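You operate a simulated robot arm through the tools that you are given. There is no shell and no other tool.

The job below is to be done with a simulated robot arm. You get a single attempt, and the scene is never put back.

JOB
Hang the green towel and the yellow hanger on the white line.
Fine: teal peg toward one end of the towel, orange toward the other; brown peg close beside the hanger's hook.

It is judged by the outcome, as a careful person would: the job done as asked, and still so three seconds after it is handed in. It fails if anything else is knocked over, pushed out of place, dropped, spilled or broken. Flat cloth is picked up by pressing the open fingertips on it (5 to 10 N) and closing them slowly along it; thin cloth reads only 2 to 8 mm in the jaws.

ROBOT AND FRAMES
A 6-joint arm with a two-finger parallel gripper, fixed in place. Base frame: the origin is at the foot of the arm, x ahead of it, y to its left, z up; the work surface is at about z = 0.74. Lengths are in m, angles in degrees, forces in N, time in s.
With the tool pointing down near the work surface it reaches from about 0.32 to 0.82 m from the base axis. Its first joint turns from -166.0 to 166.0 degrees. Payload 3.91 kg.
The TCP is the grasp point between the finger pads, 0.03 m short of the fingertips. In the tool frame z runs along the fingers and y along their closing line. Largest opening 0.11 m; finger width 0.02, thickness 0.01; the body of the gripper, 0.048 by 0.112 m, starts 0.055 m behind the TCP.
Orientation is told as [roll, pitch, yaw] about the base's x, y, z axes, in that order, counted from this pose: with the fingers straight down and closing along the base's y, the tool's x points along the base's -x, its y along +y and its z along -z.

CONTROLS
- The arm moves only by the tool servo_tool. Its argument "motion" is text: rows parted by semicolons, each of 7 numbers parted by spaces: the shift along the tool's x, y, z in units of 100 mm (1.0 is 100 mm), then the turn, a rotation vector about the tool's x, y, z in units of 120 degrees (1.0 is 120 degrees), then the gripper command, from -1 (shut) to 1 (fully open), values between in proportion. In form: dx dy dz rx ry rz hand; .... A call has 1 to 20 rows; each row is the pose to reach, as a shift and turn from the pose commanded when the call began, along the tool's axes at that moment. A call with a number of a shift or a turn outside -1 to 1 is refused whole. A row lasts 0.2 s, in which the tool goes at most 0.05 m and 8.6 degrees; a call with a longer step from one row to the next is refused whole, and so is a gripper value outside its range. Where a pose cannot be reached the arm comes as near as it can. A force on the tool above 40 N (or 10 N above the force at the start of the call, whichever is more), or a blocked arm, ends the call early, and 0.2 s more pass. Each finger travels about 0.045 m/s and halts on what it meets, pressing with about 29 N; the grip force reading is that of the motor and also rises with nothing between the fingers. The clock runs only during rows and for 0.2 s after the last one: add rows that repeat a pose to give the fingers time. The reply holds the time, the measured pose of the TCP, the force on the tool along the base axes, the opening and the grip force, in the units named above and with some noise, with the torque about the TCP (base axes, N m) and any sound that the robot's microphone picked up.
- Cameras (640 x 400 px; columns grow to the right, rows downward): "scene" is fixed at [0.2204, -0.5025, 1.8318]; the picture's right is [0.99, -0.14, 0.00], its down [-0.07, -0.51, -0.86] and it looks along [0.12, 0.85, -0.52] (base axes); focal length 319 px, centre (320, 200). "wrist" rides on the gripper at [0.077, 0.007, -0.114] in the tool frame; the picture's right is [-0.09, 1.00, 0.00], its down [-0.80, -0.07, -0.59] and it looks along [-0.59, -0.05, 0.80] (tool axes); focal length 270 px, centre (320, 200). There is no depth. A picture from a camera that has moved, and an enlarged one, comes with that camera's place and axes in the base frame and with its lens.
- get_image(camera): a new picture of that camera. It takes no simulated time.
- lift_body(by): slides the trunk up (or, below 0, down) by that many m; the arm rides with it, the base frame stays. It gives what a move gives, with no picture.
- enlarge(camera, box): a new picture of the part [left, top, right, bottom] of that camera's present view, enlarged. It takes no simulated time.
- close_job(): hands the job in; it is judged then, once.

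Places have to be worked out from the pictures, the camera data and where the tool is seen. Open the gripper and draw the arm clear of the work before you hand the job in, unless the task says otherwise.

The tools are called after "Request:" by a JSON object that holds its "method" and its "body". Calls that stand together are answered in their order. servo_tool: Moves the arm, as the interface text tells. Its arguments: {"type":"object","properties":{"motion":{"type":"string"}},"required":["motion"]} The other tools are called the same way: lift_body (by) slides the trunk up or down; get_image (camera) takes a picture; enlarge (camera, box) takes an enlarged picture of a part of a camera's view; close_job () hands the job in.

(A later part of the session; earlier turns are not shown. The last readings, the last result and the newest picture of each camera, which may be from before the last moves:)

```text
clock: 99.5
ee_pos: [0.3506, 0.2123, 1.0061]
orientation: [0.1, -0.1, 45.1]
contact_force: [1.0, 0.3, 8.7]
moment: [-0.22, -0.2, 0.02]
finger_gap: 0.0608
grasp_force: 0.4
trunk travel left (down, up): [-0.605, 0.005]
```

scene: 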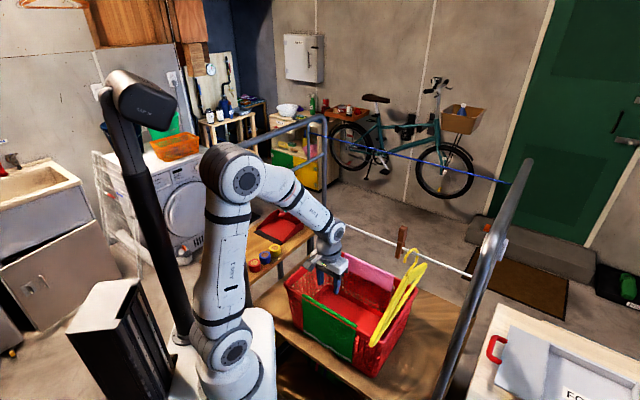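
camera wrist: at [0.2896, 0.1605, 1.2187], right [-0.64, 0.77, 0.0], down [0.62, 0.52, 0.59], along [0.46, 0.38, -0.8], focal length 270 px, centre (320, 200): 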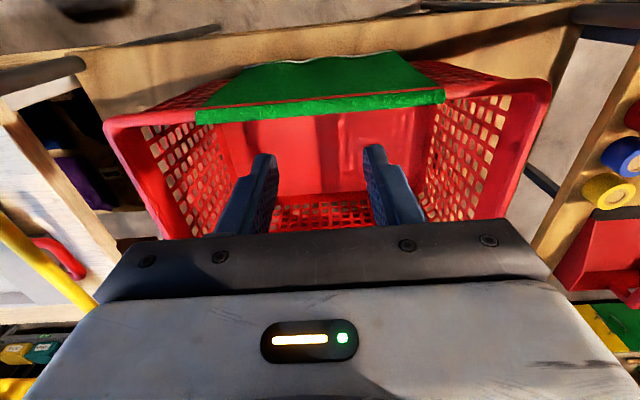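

One finger (the +v one) carries the load. Press a touch more so both touch.

Request:
{"method": "servo_tool", "body": {"motion": "0 0 0.004 0 0 0 0.1; 0 0 0.004 0 0 0 0.1"}}

```text
clock: 100.1
ee_pos: [0.3512, 0.2131, 1.0074]
orientation: [-0.1, 0.0, 45.1]
contact_force: [1.7, 1.8, 16.0]
moment: [-0.34, -0.37, 0.1]
finger_gap: 0.0608
grasp_force: 0.1
trunk travel left (down, up): [-0.605, 0.005]
```

The moment shows only one finger sits on the raised lip; the cloth strip is lower, just inside it. I'll lift, shift +3.5 mm in p to clear the lip, and press down onto the cloth itself.

Request:
{"method": "servo_tool", "body": {"motion": "0 0 -0.03 0 0 0 0.1; -0.02 0 -0.03 0 0 0 0.1; -0.035 0 -0.03 0 0 0 0.1; -0.035 0 0 0 0 0 0.1; -0.035 0 0.02 0 0 0 0.1; -0.035 0 0.02 0 0 0 0.1"}}

```text
clock: 101.5
ee_pos: [0.3522, 0.2158, 1.0079]
orientation: [0.0, -0.1, 45.1]
contact_force: [-0.4, -0.7, 37.1]
moment: [-1.05, -0.71, -0.02]
finger_gap: 0.061
grasp_force: 0.1
trunk travel left (down, up): [-0.605, 0.005]
```

Request:
{"method": "servo_tool", "body": {"motion": "0 0 -0.04 0 0 0 0.1; 0 0 -0.06 0 0 0 0.1; 0 0 -0.06 0 0 0 0.1"}}

Request:
{"method": "enlarge", "body": {"camera": "wrist", "box": [220, 90, 420, 220]}}

Request:
{"method": "enlarge", "body": {"camera": "scene", "box": [300, 260, 400, 360]}}

```text
clock: 102.3
ee_pos: [0.353, 0.2162, 1.0107]
orientation: [-0.1, 0.3, 45.1]
contact_force: [0.0, 1.3, -0.4]
moment: [-0.03, 0.04, 0.02]
finger_gap: 0.0606
grasp_force: 0.1
trunk travel left (down, up): [-0.605, 0.005]
```

```text
3.08 times, centred on (320, 155) of wrist
camera zoom: at [0.2951, 0.1662, 1.1268], right [-0.64, 0.77, 0.0], down [0.62, 0.52, 0.59], along [0.45, 0.38, -0.81], focal length 832 px, centre (320, 338)
```

zoom: 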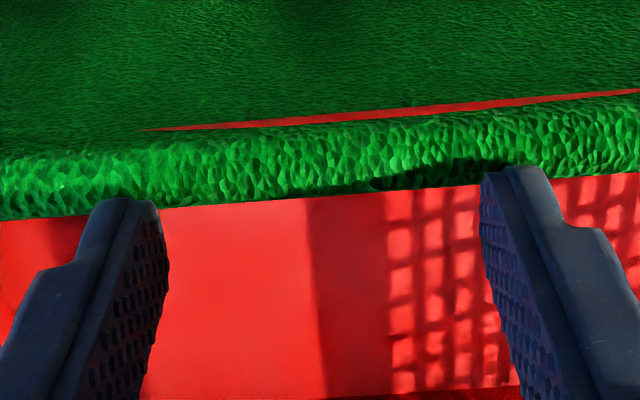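

```text
4.00 times, centred on (350, 310) of scene
camera zoom: at [0.2204, -0.5025, 1.8318], right [0.99, -0.14, 0.0], down [-0.07, -0.51, -0.86], along [0.12, 0.85, -0.52], focal length 1274 px, centre (200, -240)
```

zoom: 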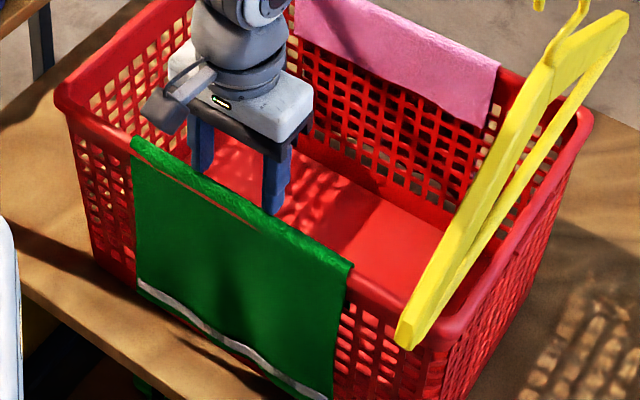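

The red lip partly vanished under the cloth on the left, so the cloth did get dragged a bit. I'll retry with a wider start (9 cm), centred on the rim top, and a firmer press.

Request:
{"method": "servo_tool", "body": {"motion": "0.03 0 0 0 0 0 0.4; 0.06 0 0 0 0 0 0.64; 0.06 0 0 0 0 0 0.64; 0.06 0 0.015 0 0 0 0.64; 0.06 0 0.015 0 0 0 0.64"}}

Request:
{"method": "servo_tool", "body": {"motion": "0 0 0.01 0 0 0 0.64; 0 0 0.01 0 0 0 0.64"}}

```text
clock: 103.5
ee_pos: [0.3495, 0.2119, 1.0106]
orientation: [0.0, 0.2, 45.1]
contact_force: [0.1, 0.6, 0.6]
moment: [-0.05, 0.01, 0.02]
finger_gap: 0.0901
grasp_force: 0.0
trunk travel left (down, up): [-0.605, 0.005]
```

```text
clock: 104.1
ee_pos: [0.3499, 0.2117, 1.0101]
orientation: [0.0, 0.1, 45.0]
contact_force: [-0.8, 0.7, -0.2]
moment: [0.02, 0.0, 0.01]
finger_gap: 0.0902
grasp_force: 0.1
trunk travel left (down, up): [-0.605, 0.005]
```

Request:
{"method": "servo_tool", "body": {"motion": "0 0 0.01 0 0 0 0.64; 0 0 0.01 0 0 0 0.64"}}

```text
clock: 104.7
ee_pos: [0.3505, 0.2119, 1.007]
orientation: [0.0, 0.1, 45.1]
contact_force: [0.2, 0.1, 0.4]
moment: [-0.01, 0.01, 0.0]
finger_gap: 0.0902
grasp_force: 0.0
trunk travel left (down, up): [-0.605, 0.005]
```

Request:
{"method": "servo_tool", "body": {"motion": "0 0 0.01 0 0 0 0.64; 0 0 0.01 0 0 0 0.64"}}

```text
clock: 105.3
ee_pos: [0.3491, 0.2113, 1.0061]
orientation: [0.0, 0.1, 45.1]
contact_force: [1.0, 0.1, -0.2]
moment: [0.02, -0.01, 0.0]
finger_gap: 0.0904
grasp_force: 0.0
trunk travel left (down, up): [-0.605, 0.005]
```

Request:
{"method": "servo_tool", "body": {"motion": "0 0 0.01 0 0 0 0.64; 0 0 0.01 0 0 0 0.64"}}

```text
clock: 105.9
ee_pos: [0.3506, 0.2125, 1.0056]
orientation: [-0.1, 0.1, 45.2]
contact_force: [-0.3, 0.1, 0.0]
moment: [-0.01, -0.01, -0.02]
finger_gap: 0.0901
grasp_force: 0.1
trunk travel left (down, up): [-0.605, 0.005]
```

Request:
{"method": "servo_tool", "body": {"motion": "0 0 0.01 0 0 0 0.64; 0 0 0.01 0 0 0 0.64"}}

Request:
{"method": "enlarge", "body": {"camera": "wrist", "box": [180, 60, 460, 240]}}

```text
clock: 106.5
ee_pos: [0.3494, 0.2117, 1.0041]
orientation: [-0.1, 0.0, 45.2]
contact_force: [-0.3, 1.0, -0.5]
moment: [-0.01, -0.01, -0.01]
finger_gap: 0.0902
grasp_force: 0.0
trunk travel left (down, up): [-0.605, 0.005]
```

```text
2.22 times, centred on (320, 150) of wrist
camera zoom: at [0.2908, 0.1624, 1.1206], right [-0.64, 0.77, 0.0], down [0.62, 0.52, 0.59], along [0.45, 0.38, -0.81], focal length 601 px, centre (320, 311)
```

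zoom: 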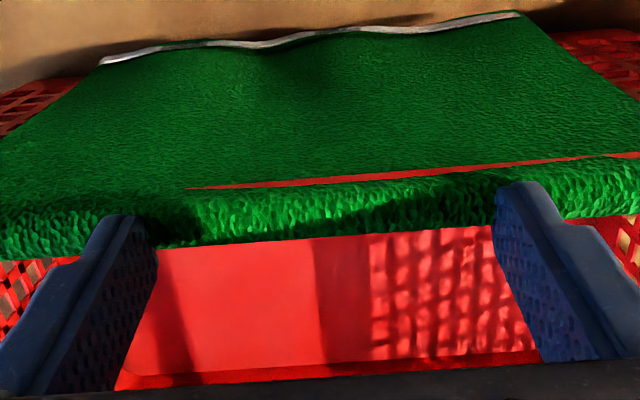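

Request:
{"method": "servo_tool", "body": {"motion": "0 0 0.015 0 0 0 0.64; 0 0 0.015 0 0 0 0.64"}}

```text
clock: 107.1
ee_pos: [0.35, 0.2113, 1.0046]
orientation: [0.0, 0.1, 45.1]
contact_force: [0.4, -0.2, 13.2]
moment: [0.33, 0.36, 0.06]
finger_gap: 0.09
grasp_force: 0.0
trunk travel left (down, up): [-0.605, 0.005]
```

Request:
{"method": "servo_tool", "body": {"motion": "0 0 0.004 0 0 0 0.64; 0 0 0.004 0 0 0 0.64"}}

```text
clock: 107.7
ee_pos: [0.3487, 0.2119, 1.0046]
orientation: [-0.1, -0.2, 45.1]
contact_force: [1.9, 1.3, 25.1]
moment: [0.5, 0.5, 0.02]
finger_gap: 0.0901
grasp_force: 0.0
trunk travel left (down, up): [-0.605, 0.005]
```

Both fingers touch now but unevenly. I'll tilt by ~0.5° to even out the load and ease off.

Request:
{"method": "servo_tool", "body": {"motion": "0 0 -0.004 -0.004 0 0 0.64; 0 0 -0.004 -0.004 0 0 0.64"}}

```text
clock: 108.3
ee_pos: [0.3494, 0.2113, 1.0046]
orientation: [0.4, -0.1, 45.1]
contact_force: [2.6, 2.2, 31.8]
moment: [-1.12, -1.14, 0.3]
finger_gap: 0.0906
grasp_force: 0.6
trunk travel left (down, up): [-0.605, 0.005]
```

Request:
{"method": "servo_tool", "body": {"motion": "0 0 -0.004 0.0025 0 0 0.64; 0 0 -0.004 0.0025 0 0 0.64"}}

```text
clock: 108.9
ee_pos: [0.3488, 0.2118, 1.0046]
orientation: [0.2, 0.0, 45.1]
contact_force: [2.1, 1.3, 27.6]
moment: [-0.96, -1.03, 0.09]
finger_gap: 0.0904
grasp_force: 0.2
trunk travel left (down, up): [-0.605, 0.005]
```

Request:
{"method": "servo_tool", "body": {"motion": "0 0 -0.006 0.0008 0 0 0.64; 0 0 -0.006 0.0008 0 0 0.64"}}

```text
clock: 109.5
ee_pos: [0.3492, 0.2114, 1.0048]
orientation: [0.0, 0.2, 45.1]
contact_force: [0.6, 3.0, 18.9]
moment: [-0.17, -0.25, 0.2]
finger_gap: 0.0904
grasp_force: 0.4
trunk travel left (down, up): [-0.605, 0.005]
```

Both loaded (~12 N and ~6 N). Ease off a hair and close slowly.

Request:
{"method": "servo_tool", "body": {"motion": "0 0 -0.003 0 0 0 0.64; 0 0 -0.003 0 0 0 0.6; 0 0 -0.003 0 0 0 0.5; 0 0 -0.003 0 0 0 0.4"}}

Request:
{"method": "enlarge", "body": {"camera": "wrist", "box": [180, 60, 460, 240]}}

```text
clock: 110.5
ee_pos: [0.3484, 0.2101, 1.0039]
orientation: [0.1, 0.2, 45.1]
contact_force: [2.0, -4.7, 8.6]
moment: [-0.41, -0.32, -0.07]
finger_gap: 0.0792
grasp_force: 2.5
trunk travel left (down, up): [-0.605, 0.005]
```

```text
2.22 times, centred on (320, 150) of wrist
camera zoom: at [0.2906, 0.1613, 1.12], right [-0.64, 0.77, 0.0], down [0.62, 0.52, 0.59], along [0.45, 0.38, -0.81], focal length 601 px, centre (320, 311)
```

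zoom: 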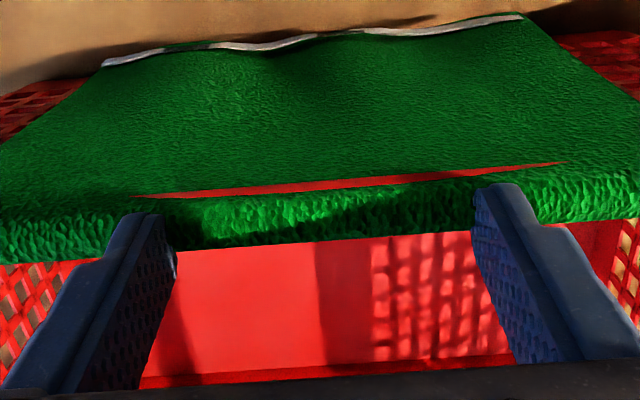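

The cloth is being dragged with the fingers (lip now only visible between them). Continue closing slowly, keeping light pressure.

Request:
{"method": "servo_tool", "body": {"motion": "0 0 0.002 0 0 0 0.32; 0 0 0.002 0 0 0 0.24; 0 0 0.003 0 0 0 0.16; 0 0 0.003 0 0 0 0.08; 0 0 0.003 0 0 0 0"}}

Request:
{"method": "enlarge", "body": {"camera": "wrist", "box": [180, 60, 460, 240]}}

```text
clock: 111.7
ee_pos: [0.3492, 0.2109, 1.003]
orientation: [0.0, 0.1, 45.0]
contact_force: [1.4, -1.3, 11.7]
moment: [-0.26, -0.26, 0.03]
finger_gap: 0.0658
grasp_force: 28.6
trunk travel left (down, up): [-0.605, 0.005]
```

```text
2.22 times, centred on (320, 150) of wrist
camera zoom: at [0.2908, 0.1617, 1.1198], right [-0.64, 0.77, 0.0], down [0.62, 0.52, 0.59], along [0.45, 0.38, -0.8], focal length 601 px, centre (320, 311)
```

zoom: 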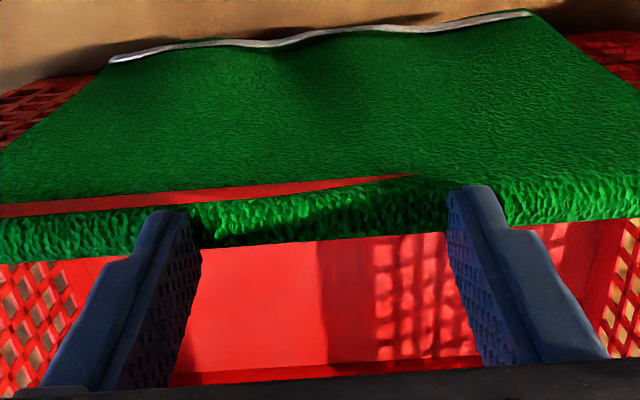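

Request:
{"method": "servo_tool", "body": {"motion": "0 0 0 0 0 0 -0.1; 0 0 0 0 0 0 -0.2; 0 0 0 0 0 0 -0.3; 0 0 0 0 0 0 -0.4; 0 0 0 0 0 0 -0.5; 0 0 0 0 0 0 -0.6"}}

Request:
{"method": "enlarge", "body": {"camera": "wrist", "box": [180, 60, 460, 240]}}

```text
clock: 113.1
ee_pos: [0.3499, 0.2107, 1.0041]
orientation: [0.2, 0.2, 45.1]
contact_force: [2.5, 0.0, 15.8]
moment: [-0.29, -0.29, 0.02]
finger_gap: 0.0655
grasp_force: 29.1
trunk travel left (down, up): [-0.605, 0.005]
```

```text
2.22 times, centred on (320, 150) of wrist
camera zoom: at [0.2908, 0.1617, 1.1197], right [-0.64, 0.77, 0.0], down [0.62, 0.52, 0.59], along [0.45, 0.38, -0.8], focal length 601 px, centre (320, 311)
```

zoom: 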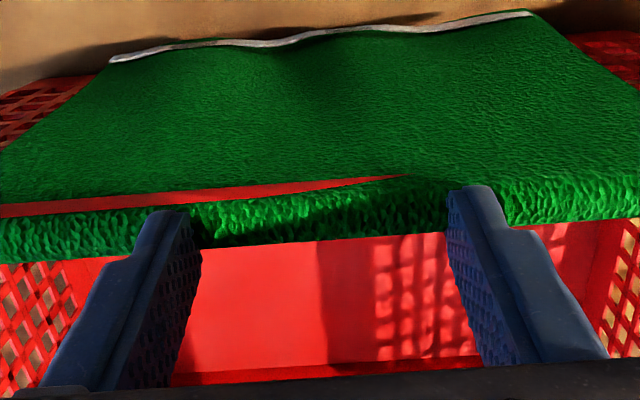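

The jaws stalled at 6.5 cm with full motor force – they're squeezing the cloth lengthwise. I'll now raise very slowly with the grip command fully shut so the cloth can buckle up between the pads.

Request:
{"method": "servo_tool", "body": {"motion": "0 0 -0.005 0 0 0 -1; 0 0 -0.01 0 0 0 -1; 0 0 -0.015 0 0 0 -1; 0 0 -0.02 0 0 0 -1"}}

Request:
{"method": "enlarge", "body": {"camera": "wrist", "box": [180, 60, 460, 240]}}

```text
clock: 114.1
ee_pos: [0.3499, 0.2107, 1.0058]
orientation: [0.1, 0.2, 45.1]
contact_force: [-0.2, 0.6, -0.1]
moment: [-0.02, -0.04, 0.01]
finger_gap: 0.0655
grasp_force: 28.8
trunk travel left (down, up): [-0.605, 0.005]
```

```text
2.22 times, centred on (320, 150) of wrist
camera zoom: at [0.291, 0.1619, 1.1217], right [-0.64, 0.77, 0.0], down [0.62, 0.52, 0.59], along [0.45, 0.38, -0.81], focal length 601 px, centre (320, 311)
```

zoom: 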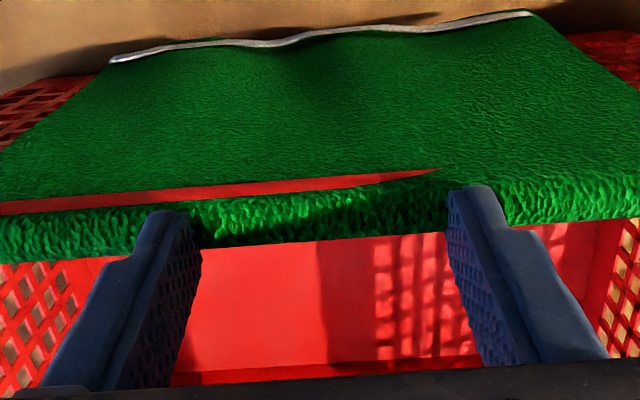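

The jaws seem blocked by a rigid ~65 mm raised section of the rim (its top at the earlier-felt height). So I'll press on top of that section with a narrower opening (4.5 cm) and keep 5–10 N throughout the closing.

Request:
{"method": "servo_tool", "body": {"motion": "0 0 -0.03 0 0 0 0.3; 0 0 -0.07 0 0 0 0.3; 0 0 -0.07 0 0 0 -0.1; 0 0 -0.07 0 0 0 -0.18; 0 0 -0.07 0 0 0 -0.18; 0 0 -0.04 0 0 0 -0.18; 0 0 -0.04 0 0 0 -0.18"}}

Request:
{"method": "enlarge", "body": {"camera": "wrist", "box": [180, 60, 460, 240]}}

```text
clock: 115.7
ee_pos: [0.3493, 0.2114, 1.0104]
orientation: [0.1, 0.1, 45.1]
contact_force: [0.7, -0.1, 0.4]
moment: [-0.02, -0.02, -0.01]
finger_gap: 0.0449
grasp_force: 0.1
trunk travel left (down, up): [-0.605, 0.005]
```

```text
2.22 times, centred on (320, 150) of wrist
camera zoom: at [0.2908, 0.162, 1.1259], right [-0.64, 0.77, 0.0], down [0.62, 0.52, 0.59], along [0.45, 0.38, -0.81], focal length 601 px, centre (320, 311)
```

zoom: 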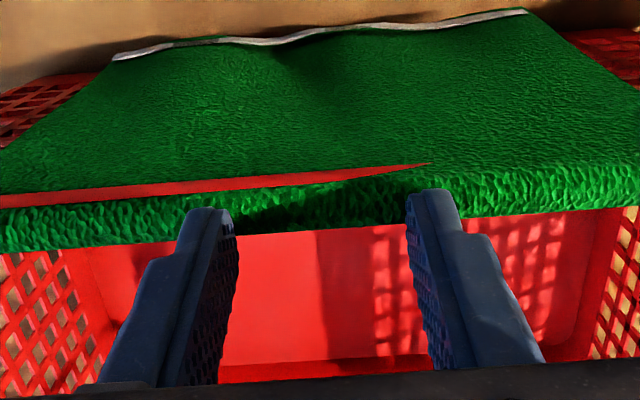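

The stall width (65.5 mm ≈ 3 cloth cells) suggests the jaws were actually squeezing the cloth itself like a straight strut. I'll repeat that: wide open, press lightly, close to the stall, then keep squeezing while lifting so it folds between the pads.

Request:
{"method": "servo_tool", "body": {"motion": "0 0 0 0 0 0 0.2; 0 0 0 0 0 0 0.55; 0 0 0 0 0 0 0.64; 0 0 0.03 0 0 0 0.64; 0 0 0.05 0 0 0 0.64; 0 0 0.05 0 0 0 0.64"}}

```text
clock: 117.1
ee_pos: [0.3499, 0.2121, 1.0054]
orientation: [0.0, 0.1, 45.1]
contact_force: [0.7, 0.4, -0.3]
moment: [0.02, -0.01, -0.02]
finger_gap: 0.0903
grasp_force: 0.1
trunk travel left (down, up): [-0.605, 0.005]
```

Request:
{"method": "servo_tool", "body": {"motion": "0 0 0.012 0 0 0 0.64; 0 0 0.012 0 0 0 0.64"}}

```text
clock: 117.7
ee_pos: [0.3494, 0.2115, 1.0038]
orientation: [-0.1, 0.2, 45.1]
contact_force: [0.9, -0.5, 4.2]
moment: [-0.14, -0.14, -0.03]
finger_gap: 0.0902
grasp_force: 0.0
trunk travel left (down, up): [-0.605, 0.005]
```

Request:
{"method": "servo_tool", "body": {"motion": "0 0 0.003 0 0 0 0.64; 0 0 0.003 0 0 0 0.56; 0 0 0.003 0 0 0 0.48; 0 0 0.003 0 0 0 0.4; 0 0 0.003 0 0 0 0.32; 0 0 0.003 0 0 0 0.24; 0 0 0.003 0 0 0 0.16; 0 0 0.003 0 0 0 0.08; 0 0 0.003 0 0 0 0; 0 0 0.003 0 0 0 -0.1"}}

Request:
{"method": "enlarge", "body": {"camera": "wrist", "box": [180, 60, 460, 240]}}

```text
clock: 119.9
ee_pos: [0.3491, 0.2102, 1.0044]
orientation: [0.0, 0.0, 45.2]
contact_force: [4.4, -4.7, 20.5]
moment: [-0.48, -0.5, -0.05]
finger_gap: 0.0659
grasp_force: 29.3
trunk travel left (down, up): [-0.605, 0.005]
```

```text
2.22 times, centred on (320, 150) of wrist
camera zoom: at [0.2907, 0.1611, 1.1197], right [-0.64, 0.77, 0.0], down [0.62, 0.52, 0.59], along [0.45, 0.38, -0.8], focal length 601 px, centre (320, 311)
```

zoom: 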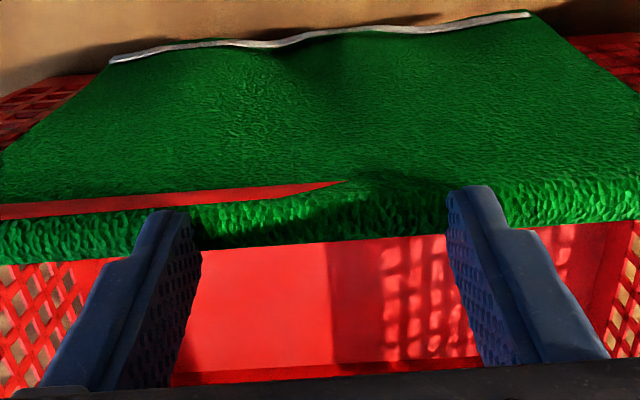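

Stalled again at 66 mm. Now lift ~3 cm slowly while squeezing.

Request:
{"method": "servo_tool", "body": {"motion": "0 0 -0.02 0 0 0 -1; 0 0 -0.04 0 0 0 -1; 0 0 -0.06 0 0 0 -1; 0 0 -0.09 0 0 0 -1; 0 0 -0.12 0 0 0 -1; 0 0 -0.16 0 0 0 -1; 0 0 -0.2 0 0 0 -1; 0 0 -0.25 0 0 0 -1; 0 0 -0.3 0 0 0 -1; 0 0 -0.3 0 0 0 -1"}}

Request:
{"method": "enlarge", "body": {"camera": "wrist", "box": [180, 60, 460, 240]}}

Request:
{"method": "enlarge", "body": {"camera": "scene", "box": [260, 230, 420, 380]}}

```text
clock: 122.1
ee_pos: [0.3503, 0.2115, 1.0341]
orientation: [0.0, 0.0, 45.1]
contact_force: [-1.5, -1.7, -0.5]
moment: [-0.07, 0.03, -0.05]
finger_gap: 0.0657
grasp_force: 29.1
trunk travel left (down, up): [-0.605, 0.005]
```

```text
2.22 times, centred on (320, 150) of wrist
camera zoom: at [0.2912, 0.1621, 1.1494], right [-0.64, 0.77, 0.0], down [0.62, 0.52, 0.59], along [0.45, 0.38, -0.81], focal length 601 px, centre (320, 311)
```

zoom: 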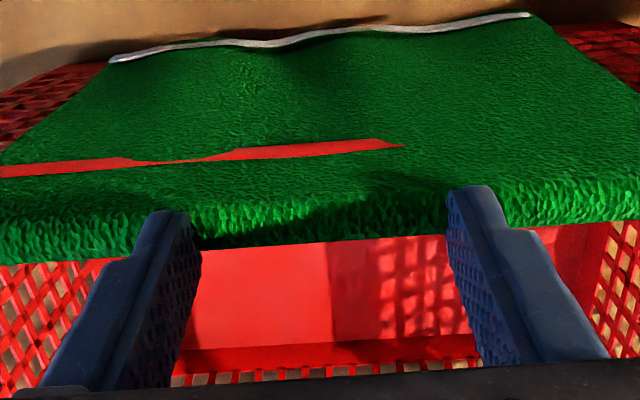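

```text
2.67 times, centred on (340, 305) of scene
camera zoom: at [0.2204, -0.5025, 1.8318], right [0.99, -0.14, 0.0], down [-0.07, -0.51, -0.86], along [0.12, 0.85, -0.52], focal length 850 px, centre (267, -80)
```

zoom: 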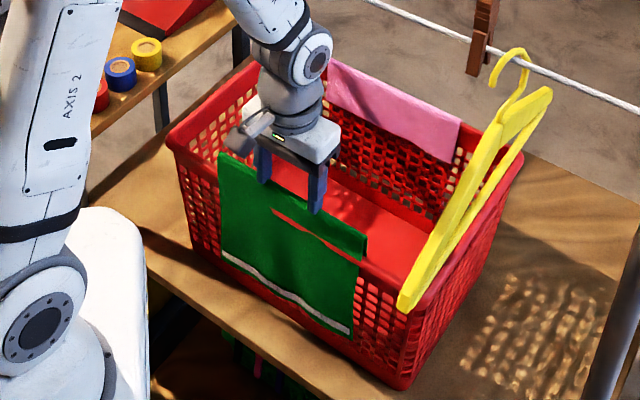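

The towel is held (stretched flat across the 66 mm between the pads) and has lifted off the rim. Continue lifting slowly.

Request:
{"method": "servo_tool", "body": {"motion": "0 0 -0.15 0 0 0 -1; 0 0 -0.3 0 0 0 -1; 0 0 -0.45 0 0 0 -1; 0 0 -0.6 0 0 0 -1; 0 0 -0.8 0 0 0 -1; 0 0 -1 0 0 0 -1; 0 0 -1 0 0 0 -1"}}

Request:
{"method": "enlarge", "body": {"camera": "scene", "box": [240, 190, 440, 380]}}

Request:
{"method": "get_image", "body": {"camera": "wrist"}}

```text
clock: 123.7
ee_pos: [0.3491, 0.2106, 1.1334]
orientation: [0.1, 0.0, 45.1]
contact_force: [-0.4, -0.6, -0.9]
moment: [-0.09, 0.05, 0.04]
finger_gap: 0.0655
grasp_force: 28.9
trunk travel left (down, up): [-0.605, 0.005]
```

```text
2.11 times, centred on (340, 285) of scene
camera zoom: at [0.2204, -0.5025, 1.8318], right [0.99, -0.14, 0.0], down [-0.07, -0.51, -0.86], along [0.12, 0.85, -0.52], focal length 671 px, centre (278, 21)
```

zoom: 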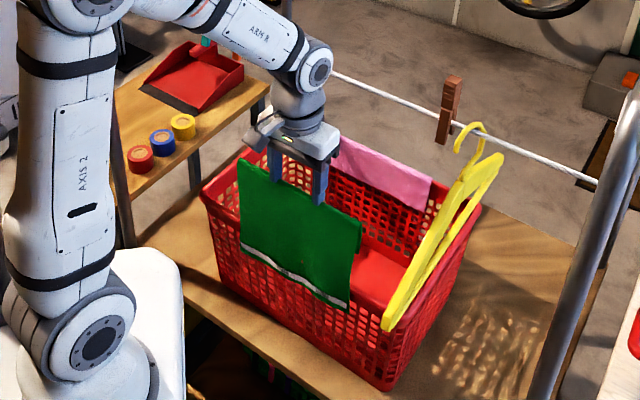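

```text
taken
camera wrist: at [0.2914, 0.1622, 1.2499], right [-0.64, 0.77, 0.0], down [0.62, 0.52, 0.59], along [0.45, 0.38, -0.81], focal length 270 px, centre (320, 200)
```

wrist: 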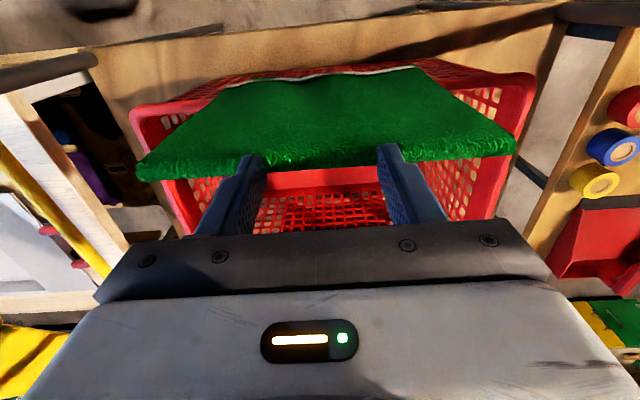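

Excellent: the towel hangs flat and fully spread from the jaws. Continue lifting on the near side of the line.

Request:
{"method": "servo_tool", "body": {"motion": "0 0 -0.2 0 0 0 -1; 0 0 -0.4 0 0 0 -1; 0 0 -0.6 0 0 0 -1; 0 0 -0.8 0 0 0 -1; 0 0 -1 0 0 0 -1; 0 0 -1 0 0 0 -1"}}

Request:
{"method": "servo_tool", "body": {"motion": "0 0 -0.2 0 0 0 -1; 0 0 -0.4 0 0 0 -1; 0 0 -0.6 0 0 0 -1; 0 0 -0.8 0 0 0 -1; 0 0 -1 0 0 0 -1; 0 0 -1 0 0 0 -1"}}

Request:
{"method": "enlarge", "body": {"camera": "scene", "box": [230, 140, 440, 340]}}

Request:
{"method": "get_image", "body": {"camera": "wrist"}}

```text
clock: 125.1
ee_pos: [0.351, 0.212, 1.233]
orientation: [0.1, 0.1, 45.1]
contact_force: [-0.5, 0.1, -0.5]
moment: [0.0, 0.01, 0.0]
finger_gap: 0.0657
grasp_force: 29.0
trunk travel left (down, up): [-0.605, 0.005]
```

```text
clock: 126.5
ee_pos: [0.3514, 0.2114, 1.3331]
orientation: [0.1, 0.1, 45.2]
contact_force: [0.6, 0.3, -0.3]
moment: [-0.04, -0.02, 0.0]
finger_gap: 0.0654
grasp_force: 29.4
trunk travel left (down, up): [-0.605, 0.005]
```

```text
2.00 times, centred on (335, 240) of scene
camera zoom: at [0.2204, -0.5025, 1.8318], right [0.99, -0.14, 0.0], down [-0.07, -0.51, -0.86], along [0.12, 0.85, -0.52], focal length 637 px, centre (290, 120)
```

zoom: 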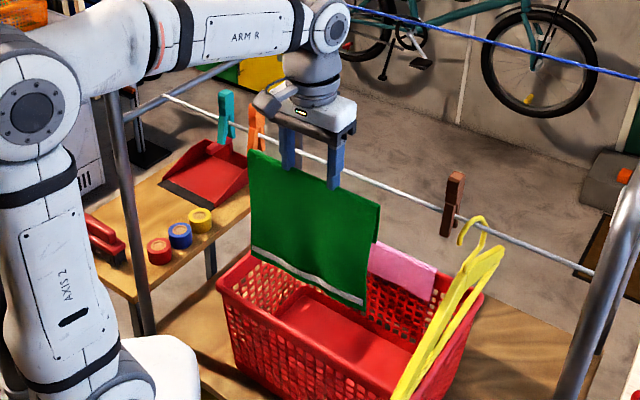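

```text
taken
camera wrist: at [0.2921, 0.1622, 1.4495], right [-0.64, 0.77, 0.0], down [0.62, 0.52, 0.59], along [0.45, 0.38, -0.81], focal length 270 px, centre (320, 200)
```

wrist: 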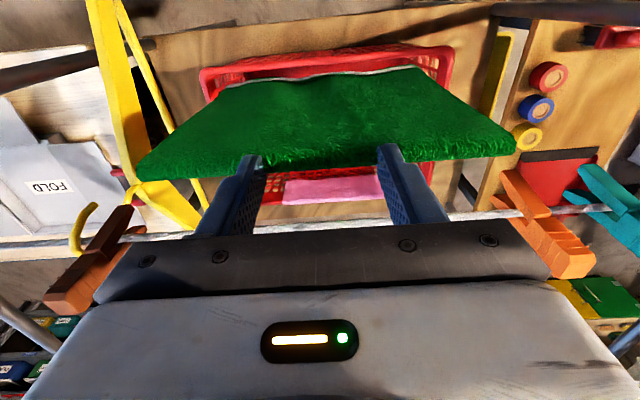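

Raise a bit more so the short inner flap clears the line, then check.

Request:
{"method": "servo_tool", "body": {"motion": "0 0 -0.2 0 0 0 -1; 0 0 -0.4 0 0 0 -1; 0 0 -0.62 0 0 0 -1; 0 0 -0.62 0 0 0 -1"}}

Request:
{"method": "enlarge", "body": {"camera": "scene", "box": [260, 130, 420, 290]}}

Request:
{"method": "enlarge", "body": {"camera": "scene", "box": [260, 230, 440, 390]}}

```text
clock: 127.5
ee_pos: [0.3513, 0.211, 1.3955]
orientation: [0.1, 0.1, 45.1]
contact_force: [0.1, -0.2, -0.5]
moment: [-0.01, -0.01, 0.03]
finger_gap: 0.0656
grasp_force: 29.0
trunk travel left (down, up): [-0.605, 0.005]
```

```text
2.50 times, centred on (340, 210) of scene
camera zoom: at [0.2204, -0.5025, 1.8318], right [0.99, -0.14, 0.0], down [-0.07, -0.51, -0.86], along [0.12, 0.85, -0.52], focal length 796 px, centre (270, 175)
```

zoom: 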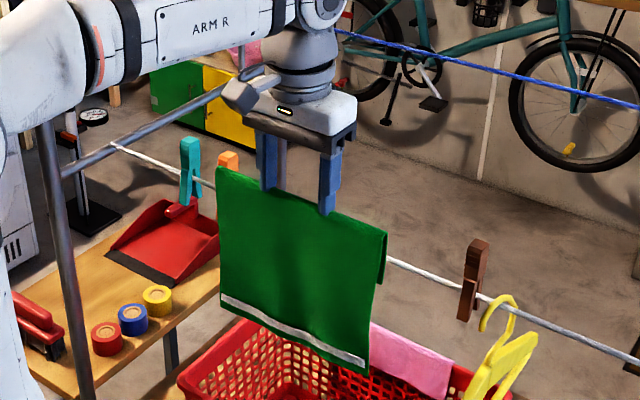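

```text
2.50 times, centred on (350, 310) of scene
camera zoom: at [0.2204, -0.5025, 1.8318], right [0.99, -0.14, 0.0], down [-0.07, -0.51, -0.86], along [0.12, 0.85, -0.52], focal length 796 px, centre (245, -75)
```

zoom: 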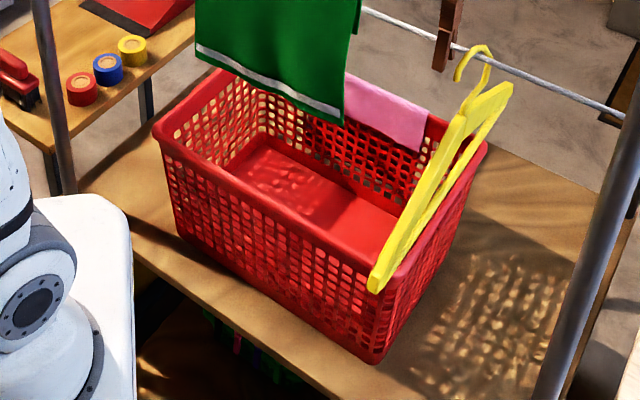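

Request:
{"method": "enlarge", "body": {"camera": "scene", "box": [240, 220, 440, 400]}}

```text
2.22 times, centred on (340, 310) of scene
camera zoom: at [0.2204, -0.5025, 1.8318], right [0.99, -0.14, 0.0], down [-0.07, -0.51, -0.86], along [0.12, 0.85, -0.52], focal length 708 px, centre (276, -44)
```

zoom: 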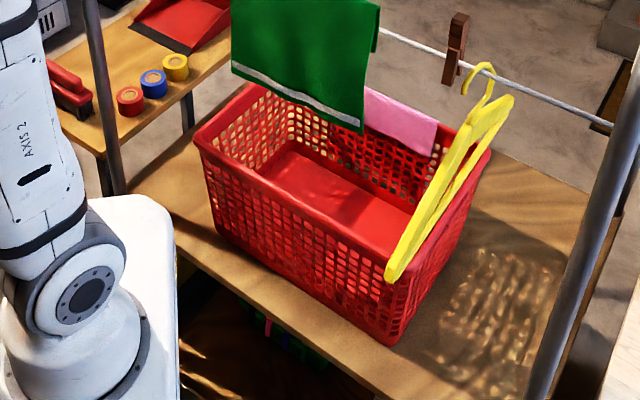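

The basket stayed put (within a few mm). Now carry the towel's fold over the white line (perpendicular to it), letting the long flap catch on the near side.

Request:
{"method": "servo_tool", "body": {"motion": "-0.15 0 0 0 0 0 -1; -0.3 0 0 0 0 0 -1; -0.45 0 0 0 0 0 -1; -0.6 0 0 0 0 0 -1; -0.75 0 0 0 0 0 -1; -0.9 0 0 0 0 0 -1; -1 0 0 0 0 0 -1; -1 0 0 0 0 0 -1"}}

Request:
{"method": "enlarge", "body": {"camera": "scene", "box": [260, 130, 420, 290]}}

Request:
{"method": "get_image", "body": {"camera": "wrist"}}

```text
clock: 129.3
ee_pos: [0.4198, 0.2814, 1.3957]
orientation: [0.2, 0.1, 45.1]
contact_force: [-7.2, -8.6, -3.3]
moment: [-0.88, 0.72, -0.07]
finger_gap: 0.0656
grasp_force: 29.0
trunk travel left (down, up): [-0.605, 0.005]
```

```text
2.50 times, centred on (340, 210) of scene
camera zoom: at [0.2204, -0.5025, 1.8318], right [0.99, -0.14, 0.0], down [-0.07, -0.51, -0.86], along [0.12, 0.85, -0.52], focal length 796 px, centre (270, 175)
```

zoom: 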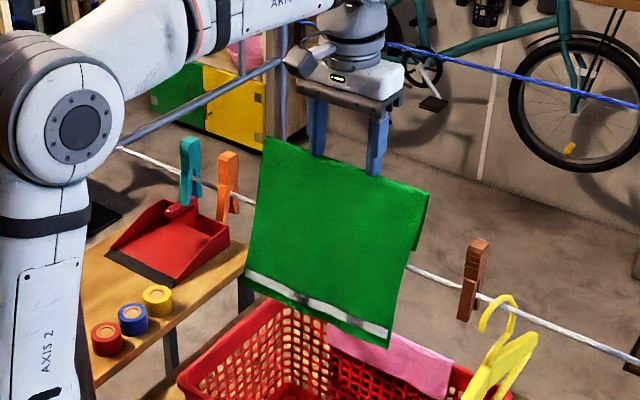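

```text
taken
camera wrist: at [0.3609, 0.2319, 1.5113], right [-0.64, 0.77, 0.0], down [0.62, 0.52, 0.59], along [0.45, 0.38, -0.81], focal length 270 px, centre (320, 200)
```

wrist: 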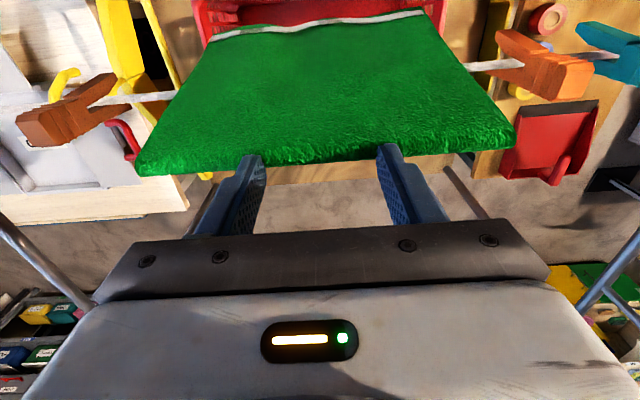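

The long flap is bearing on the line (≈11 N). I'll now bring the fold further over and down on the far side so the towel wraps over the line.

Request:
{"method": "servo_tool", "body": {"motion": "-0.05 0 0.07 0 0 0 -1; -0.1 0 0.14 0 0 0 -1; -0.15 0 0.21 0 0 0 -1; -0.2 0 0.28 0 0 0 -1; -0.2 0 0.28 0 0 0 -1"}}

Request:
{"method": "enlarge", "body": {"camera": "scene", "box": [260, 130, 420, 290]}}

Request:
{"method": "get_image", "body": {"camera": "wrist"}}

```text
clock: 130.5
ee_pos: [0.4346, 0.296, 1.3682]
orientation: [0.1, 0.0, 45.1]
contact_force: [-3.3, -3.8, 10.3]
moment: [-0.68, 0.64, -0.04]
finger_gap: 0.0656
grasp_force: 28.8
trunk travel left (down, up): [-0.605, 0.005]
```

```text
2.50 times, centred on (340, 210) of scene
camera zoom: at [0.2204, -0.5025, 1.8318], right [0.99, -0.14, 0.0], down [-0.07, -0.51, -0.86], along [0.12, 0.85, -0.52], focal length 796 px, centre (270, 175)
```

zoom: 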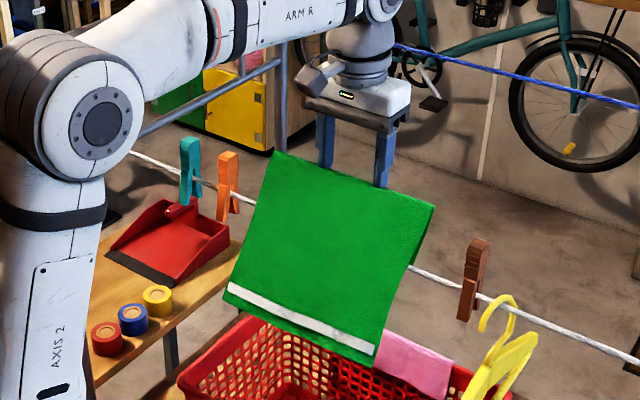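

```text
taken
camera wrist: at [0.3751, 0.2467, 1.4837], right [-0.64, 0.77, 0.0], down [0.62, 0.52, 0.59], along [0.45, 0.38, -0.8], focal length 270 px, centre (320, 200)
```

wrist: 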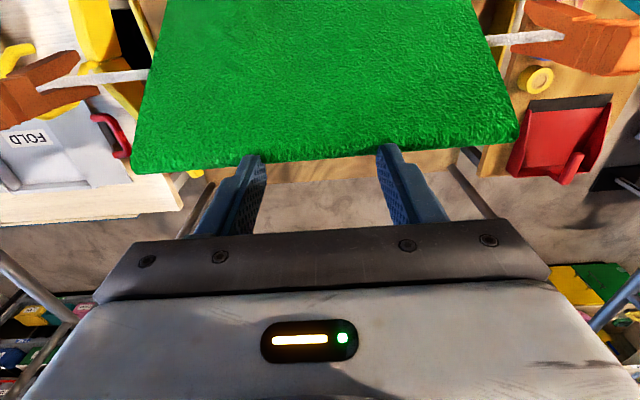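

The sheet behaves rather stiffly (≈11 N, staying flat). I'll hold for 2 s to see whether it relaxes and drapes.

Request:
{"method": "servo_tool", "body": {"motion": "0 0 0 0 0 0 -1; 0 0 0 0 0 0 -1; 0 0 0 0 0 0 -1; 0 0 0 0 0 0 -1; 0 0 0 0 0 0 -1; 0 0 0 0 0 0 -1; 0 0 0 0 0 0 -1; 0 0 0 0 0 0 -1; 0 0 0 0 0 0 -1; 0 0 0 0 0 0 -1"}}

Request:
{"method": "enlarge", "body": {"camera": "scene", "box": [280, 150, 400, 270]}}

Request:
{"method": "enlarge", "body": {"camera": "wrist", "box": [100, 0, 560, 240]}}

```text
clock: 132.7
ee_pos: [0.4341, 0.2964, 1.3676]
orientation: [0.0, 0.1, 45.1]
contact_force: [-5.9, -4.3, 0.1]
moment: [-0.35, 0.43, -0.02]
finger_gap: 0.0654
grasp_force: 28.7
trunk travel left (down, up): [-0.605, 0.005]
```

```text
3.33 times, centred on (340, 210) of scene
camera zoom: at [0.2204, -0.5025, 1.8318], right [0.99, -0.14, 0.0], down [-0.07, -0.51, -0.86], along [0.12, 0.85, -0.52], focal length 1062 px, centre (253, 167)
```

zoom: 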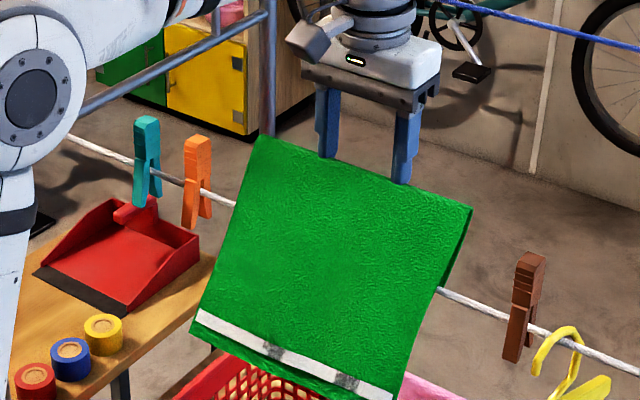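

```text
1.39 times, centred on (330, 120) of wrist
camera zoom: at [0.3755, 0.2469, 1.4833], right [-0.64, 0.77, 0.0], down [0.62, 0.52, 0.59], along [0.45, 0.38, -0.81], focal length 376 px, centre (306, 311)
```

zoom: 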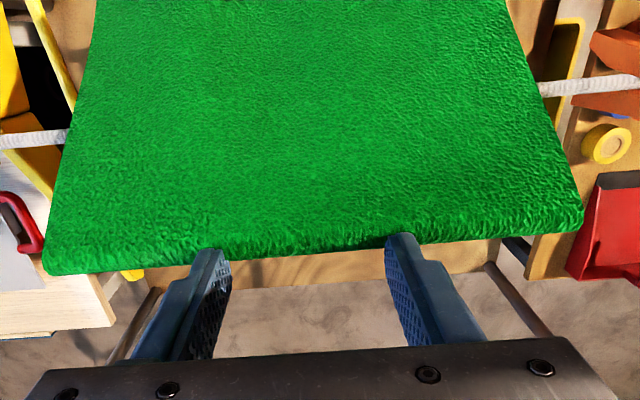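

The force is relaxing with time, so the cloth is just slow. I'll wait longer (4 s).

Request:
{"method": "servo_tool", "body": {"motion": "0 0 0 0 0 0 -1; 0 0 0 0 0 0 -1; 0 0 0 0 0 0 -1; 0 0 0 0 0 0 -1; 0 0 0 0 0 0 -1; 0 0 0 0 0 0 -1; 0 0 0 0 0 0 -1; 0 0 0 0 0 0 -1; 0 0 0 0 0 0 -1; 0 0 0 0 0 0 -1; 0 0 0 0 0 0 -1; 0 0 0 0 0 0 -1; 0 0 0 0 0 0 -1; 0 0 0 0 0 0 -1; 0 0 0 0 0 0 -1; 0 0 0 0 0 0 -1; 0 0 0 0 0 0 -1; 0 0 0 0 0 0 -1; 0 0 0 0 0 0 -1; 0 0 0 0 0 0 -1"}}

Request:
{"method": "enlarge", "body": {"camera": "scene", "box": [280, 150, 400, 270]}}

```text
clock: 136.9
ee_pos: [0.4344, 0.2965, 1.3679]
orientation: [0.1, 0.3, 45.1]
contact_force: [-3.1, -3.2, 2.0]
moment: [-0.31, 0.24, -0.03]
finger_gap: 0.0657
grasp_force: 29.0
trunk travel left (down, up): [-0.605, 0.005]
```

```text
3.33 times, centred on (340, 210) of scene
camera zoom: at [0.2204, -0.5025, 1.8318], right [0.99, -0.14, 0.0], down [-0.07, -0.51, -0.86], along [0.12, 0.85, -0.52], focal length 1062 px, centre (253, 167)
```

zoom: 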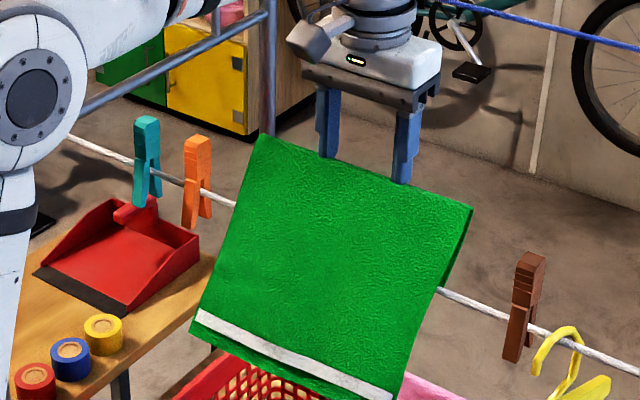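

The towel keeps its folded "U" shape rather than draping anew, so the best way is to lower that existing fold over the line (long side near, short flap on the far side). I'll back off up and toward the robot and look at its shape.

Request:
{"method": "servo_tool", "body": {"motion": "0.15 0 -0.1 0 0 0 -1; 0.3 0 -0.2 0 0 0 -1; 0.45 0 -0.3 0 0 0 -1; 0.6 0 -0.4 0 0 0 -1; 0.75 0 -0.4 0 0 0 -1; 0.9 0 -0.4 0 0 0 -1; 0.9 0 -0.4 0 0 0 -1; 0.9 0 -0.4 0 0 0 -1; 0.9 0 -0.4 0 0 0 -1"}}

Request:
{"method": "enlarge", "body": {"camera": "scene", "box": [260, 130, 420, 290]}}

Request:
{"method": "get_image", "body": {"camera": "wrist"}}

```text
clock: 138.9
ee_pos: [0.3718, 0.2341, 1.4069]
orientation: [0.2, 0.0, 45.2]
contact_force: [0.4, 0.0, -0.5]
moment: [0.02, 0.0, 0.02]
finger_gap: 0.0651
grasp_force: 29.4
trunk travel left (down, up): [-0.605, 0.005]
```

```text
2.50 times, centred on (340, 210) of scene
camera zoom: at [0.2204, -0.5025, 1.8318], right [0.99, -0.14, 0.0], down [-0.07, -0.51, -0.86], along [0.12, 0.85, -0.52], focal length 796 px, centre (270, 175)
```

zoom: 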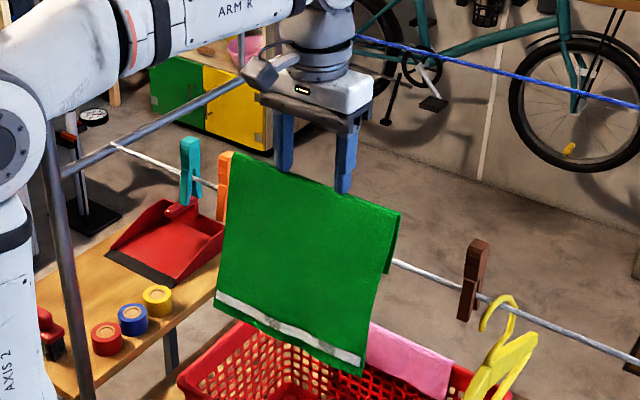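

```text
taken
camera wrist: at [0.3139, 0.1839, 1.5226], right [-0.64, 0.77, 0.0], down [0.62, 0.52, 0.59], along [0.45, 0.38, -0.81], focal length 270 px, centre (320, 200)
```

wrist: 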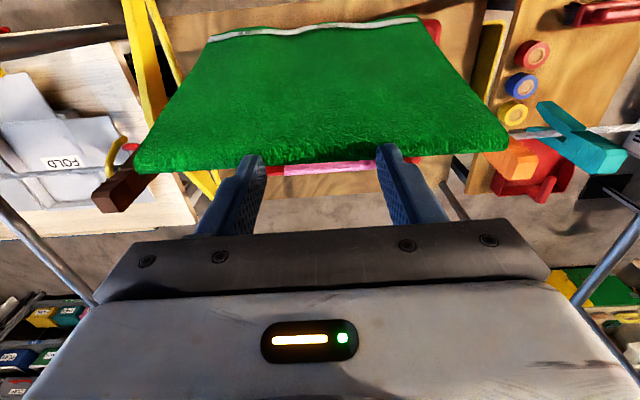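

Request:
{"method": "enlarge", "body": {"camera": "scene", "box": [330, 170, 390, 240]}}

Request:
{"method": "enlarge", "body": {"camera": "wrist", "box": [120, 100, 540, 220]}}

```text
5.71 times, centred on (360, 205) of scene
camera zoom: at [0.2204, -0.5025, 1.8318], right [0.99, -0.14, 0.0], down [-0.07, -0.51, -0.86], along [0.12, 0.85, -0.52], focal length 1820 px, centre (91, 171)
```

zoom: 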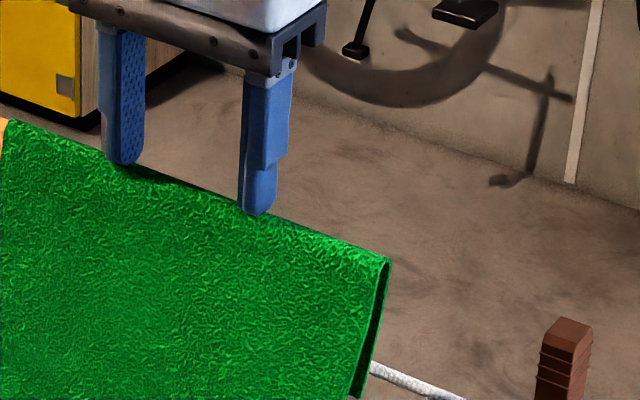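

```text
1.52 times, centred on (330, 160) of wrist
camera zoom: at [0.3139, 0.1839, 1.5226], right [-0.64, 0.77, 0.0], down [0.62, 0.52, 0.59], along [0.45, 0.38, -0.81], focal length 412 px, centre (305, 261)
```

zoom: 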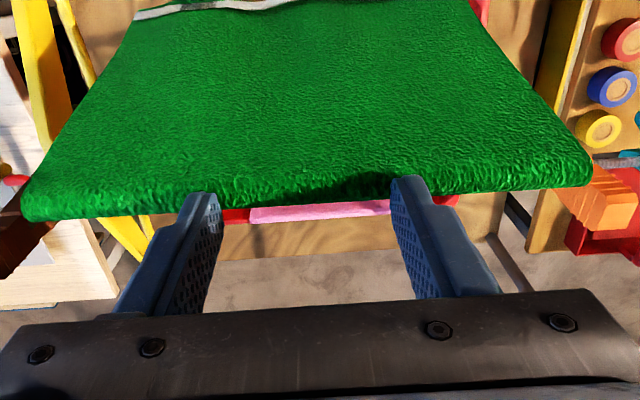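

The fold is an open "U" (gap visible at its right end). I'll move the fold above the line and lower until the short inner flap's edge is near line height, then check which side it goes.

Request:
{"method": "servo_tool", "body": {"motion": "-0.15 0 0 0 0 0 -1; -0.3 0 0 0 0 0 -1; -0.42 0 0 0 0 0 -1; -0.5 0 0 0 0 0 -1; -0.5 0 0 0 0 0 -1; -0.5 0 0 0 0 0 -1"}}

Request:
{"method": "enlarge", "body": {"camera": "scene", "box": [270, 140, 410, 270]}}

Request:
{"method": "enlarge", "body": {"camera": "scene", "box": [340, 180, 400, 250]}}

Request:
{"method": "get_image", "body": {"camera": "wrist"}}

```text
clock: 140.3
ee_pos: [0.4079, 0.2687, 1.4071]
orientation: [0.1, 0.0, 45.1]
contact_force: [0.1, -0.2, -1.1]
moment: [0.01, -0.02, 0.02]
finger_gap: 0.0655
grasp_force: 28.7
trunk travel left (down, up): [-0.605, 0.005]
```

```text
3.08 times, centred on (340, 205) of scene
camera zoom: at [0.2204, -0.5025, 1.8318], right [0.99, -0.14, 0.0], down [-0.07, -0.51, -0.86], along [0.12, 0.85, -0.52], focal length 980 px, centre (258, 185)
```

zoom: 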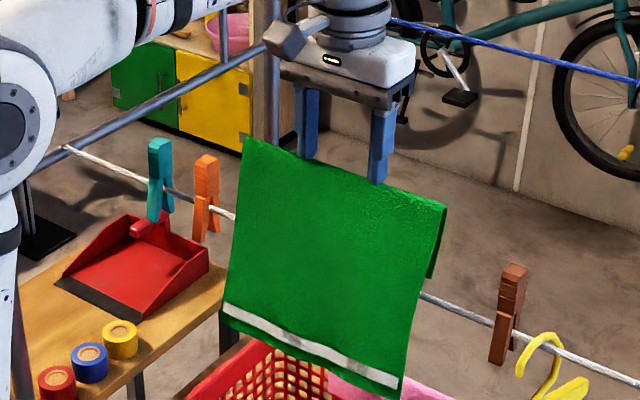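

```text
5.71 times, centred on (370, 215) of scene
camera zoom: at [0.2204, -0.5025, 1.8318], right [0.99, -0.14, 0.0], down [-0.07, -0.51, -0.86], along [0.12, 0.85, -0.52], focal length 1820 px, centre (34, 114)
```

zoom: 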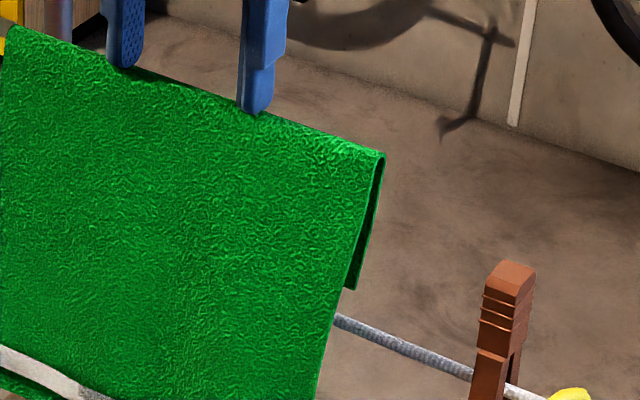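

```text
taken
camera wrist: at [0.349, 0.2191, 1.5228], right [-0.64, 0.77, 0.0], down [0.62, 0.52, 0.59], along [0.45, 0.38, -0.81], focal length 270 px, centre (320, 200)
```

wrist: 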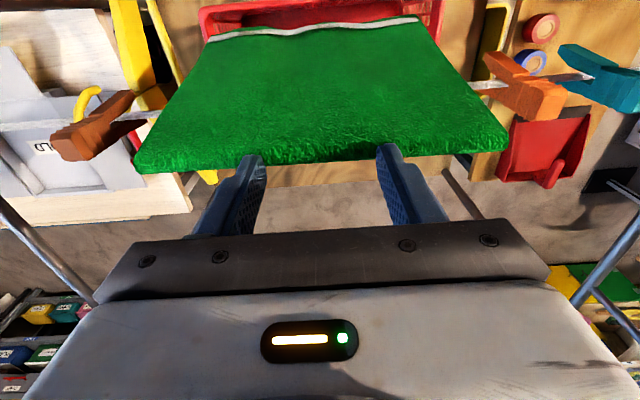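

The inner flap leans slightly toward the robot. I'll tilt the tool ~13° forward (and 1° yaw) to make the fold hang straight, and shift slightly outward so the short flap will pass beyond the line.

Request:
{"method": "servo_tool", "body": {"motion": "0 0 0 0 -0.027 -0.002 -1; 0 0 0 0 -0.054 -0.004 -1; 0 0 0 0 -0.081 -0.006 -1; 0 0 0 0 -0.108 -0.008 -1; -0.05 0 0 0 -0.108 -0.008 -1; -0.05 0 0 0 -0.108 -0.008 -1; -0.05 0 0 0 -0.108 -0.008 -1; -0.05 0 0 0 -0.108 -0.008 -1"}}

Request:
{"method": "enlarge", "body": {"camera": "scene", "box": [340, 180, 400, 250]}}

Request:
{"method": "enlarge", "body": {"camera": "scene", "box": [270, 140, 410, 270]}}

Request:
{"method": "get_image", "body": {"camera": "wrist"}}

```text
clock: 142.1
ee_pos: [0.4095, 0.272, 1.4075]
orientation: [0.0, -12.9, 46.1]
contact_force: [-4.0, -3.9, -0.3]
moment: [-0.34, 0.45, 0.06]
finger_gap: 0.0656
grasp_force: 28.9
trunk travel left (down, up): [-0.605, 0.005]
```

```text
5.71 times, centred on (370, 215) of scene
camera zoom: at [0.2204, -0.5025, 1.8318], right [0.99, -0.14, 0.0], down [-0.07, -0.51, -0.86], along [0.12, 0.85, -0.52], focal length 1820 px, centre (34, 114)
```

zoom: 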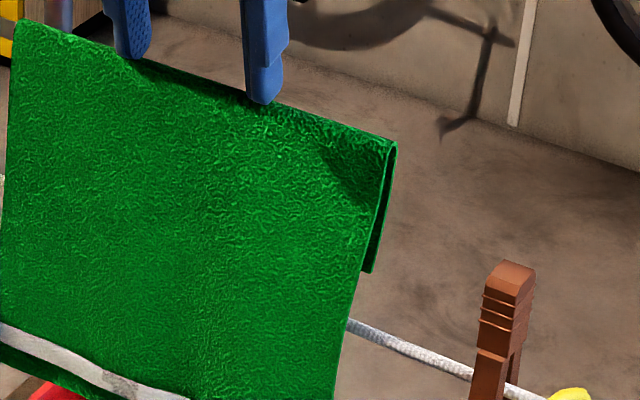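

```text
3.08 times, centred on (340, 205) of scene
camera zoom: at [0.2204, -0.5025, 1.8318], right [0.99, -0.14, 0.0], down [-0.07, -0.51, -0.86], along [0.12, 0.85, -0.52], focal length 980 px, centre (258, 185)
```

zoom: 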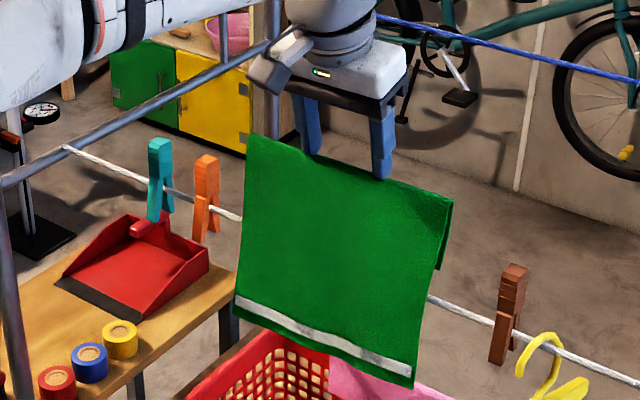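

```text
taken
camera wrist: at [0.3358, 0.2042, 1.5034], right [-0.66, 0.75, 0.02], down [0.5, 0.42, 0.76], along [0.56, 0.51, -0.65], focal length 270 px, centre (320, 200)
```

wrist: 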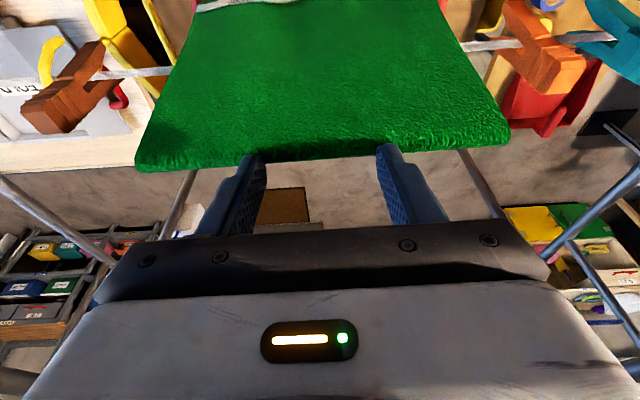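

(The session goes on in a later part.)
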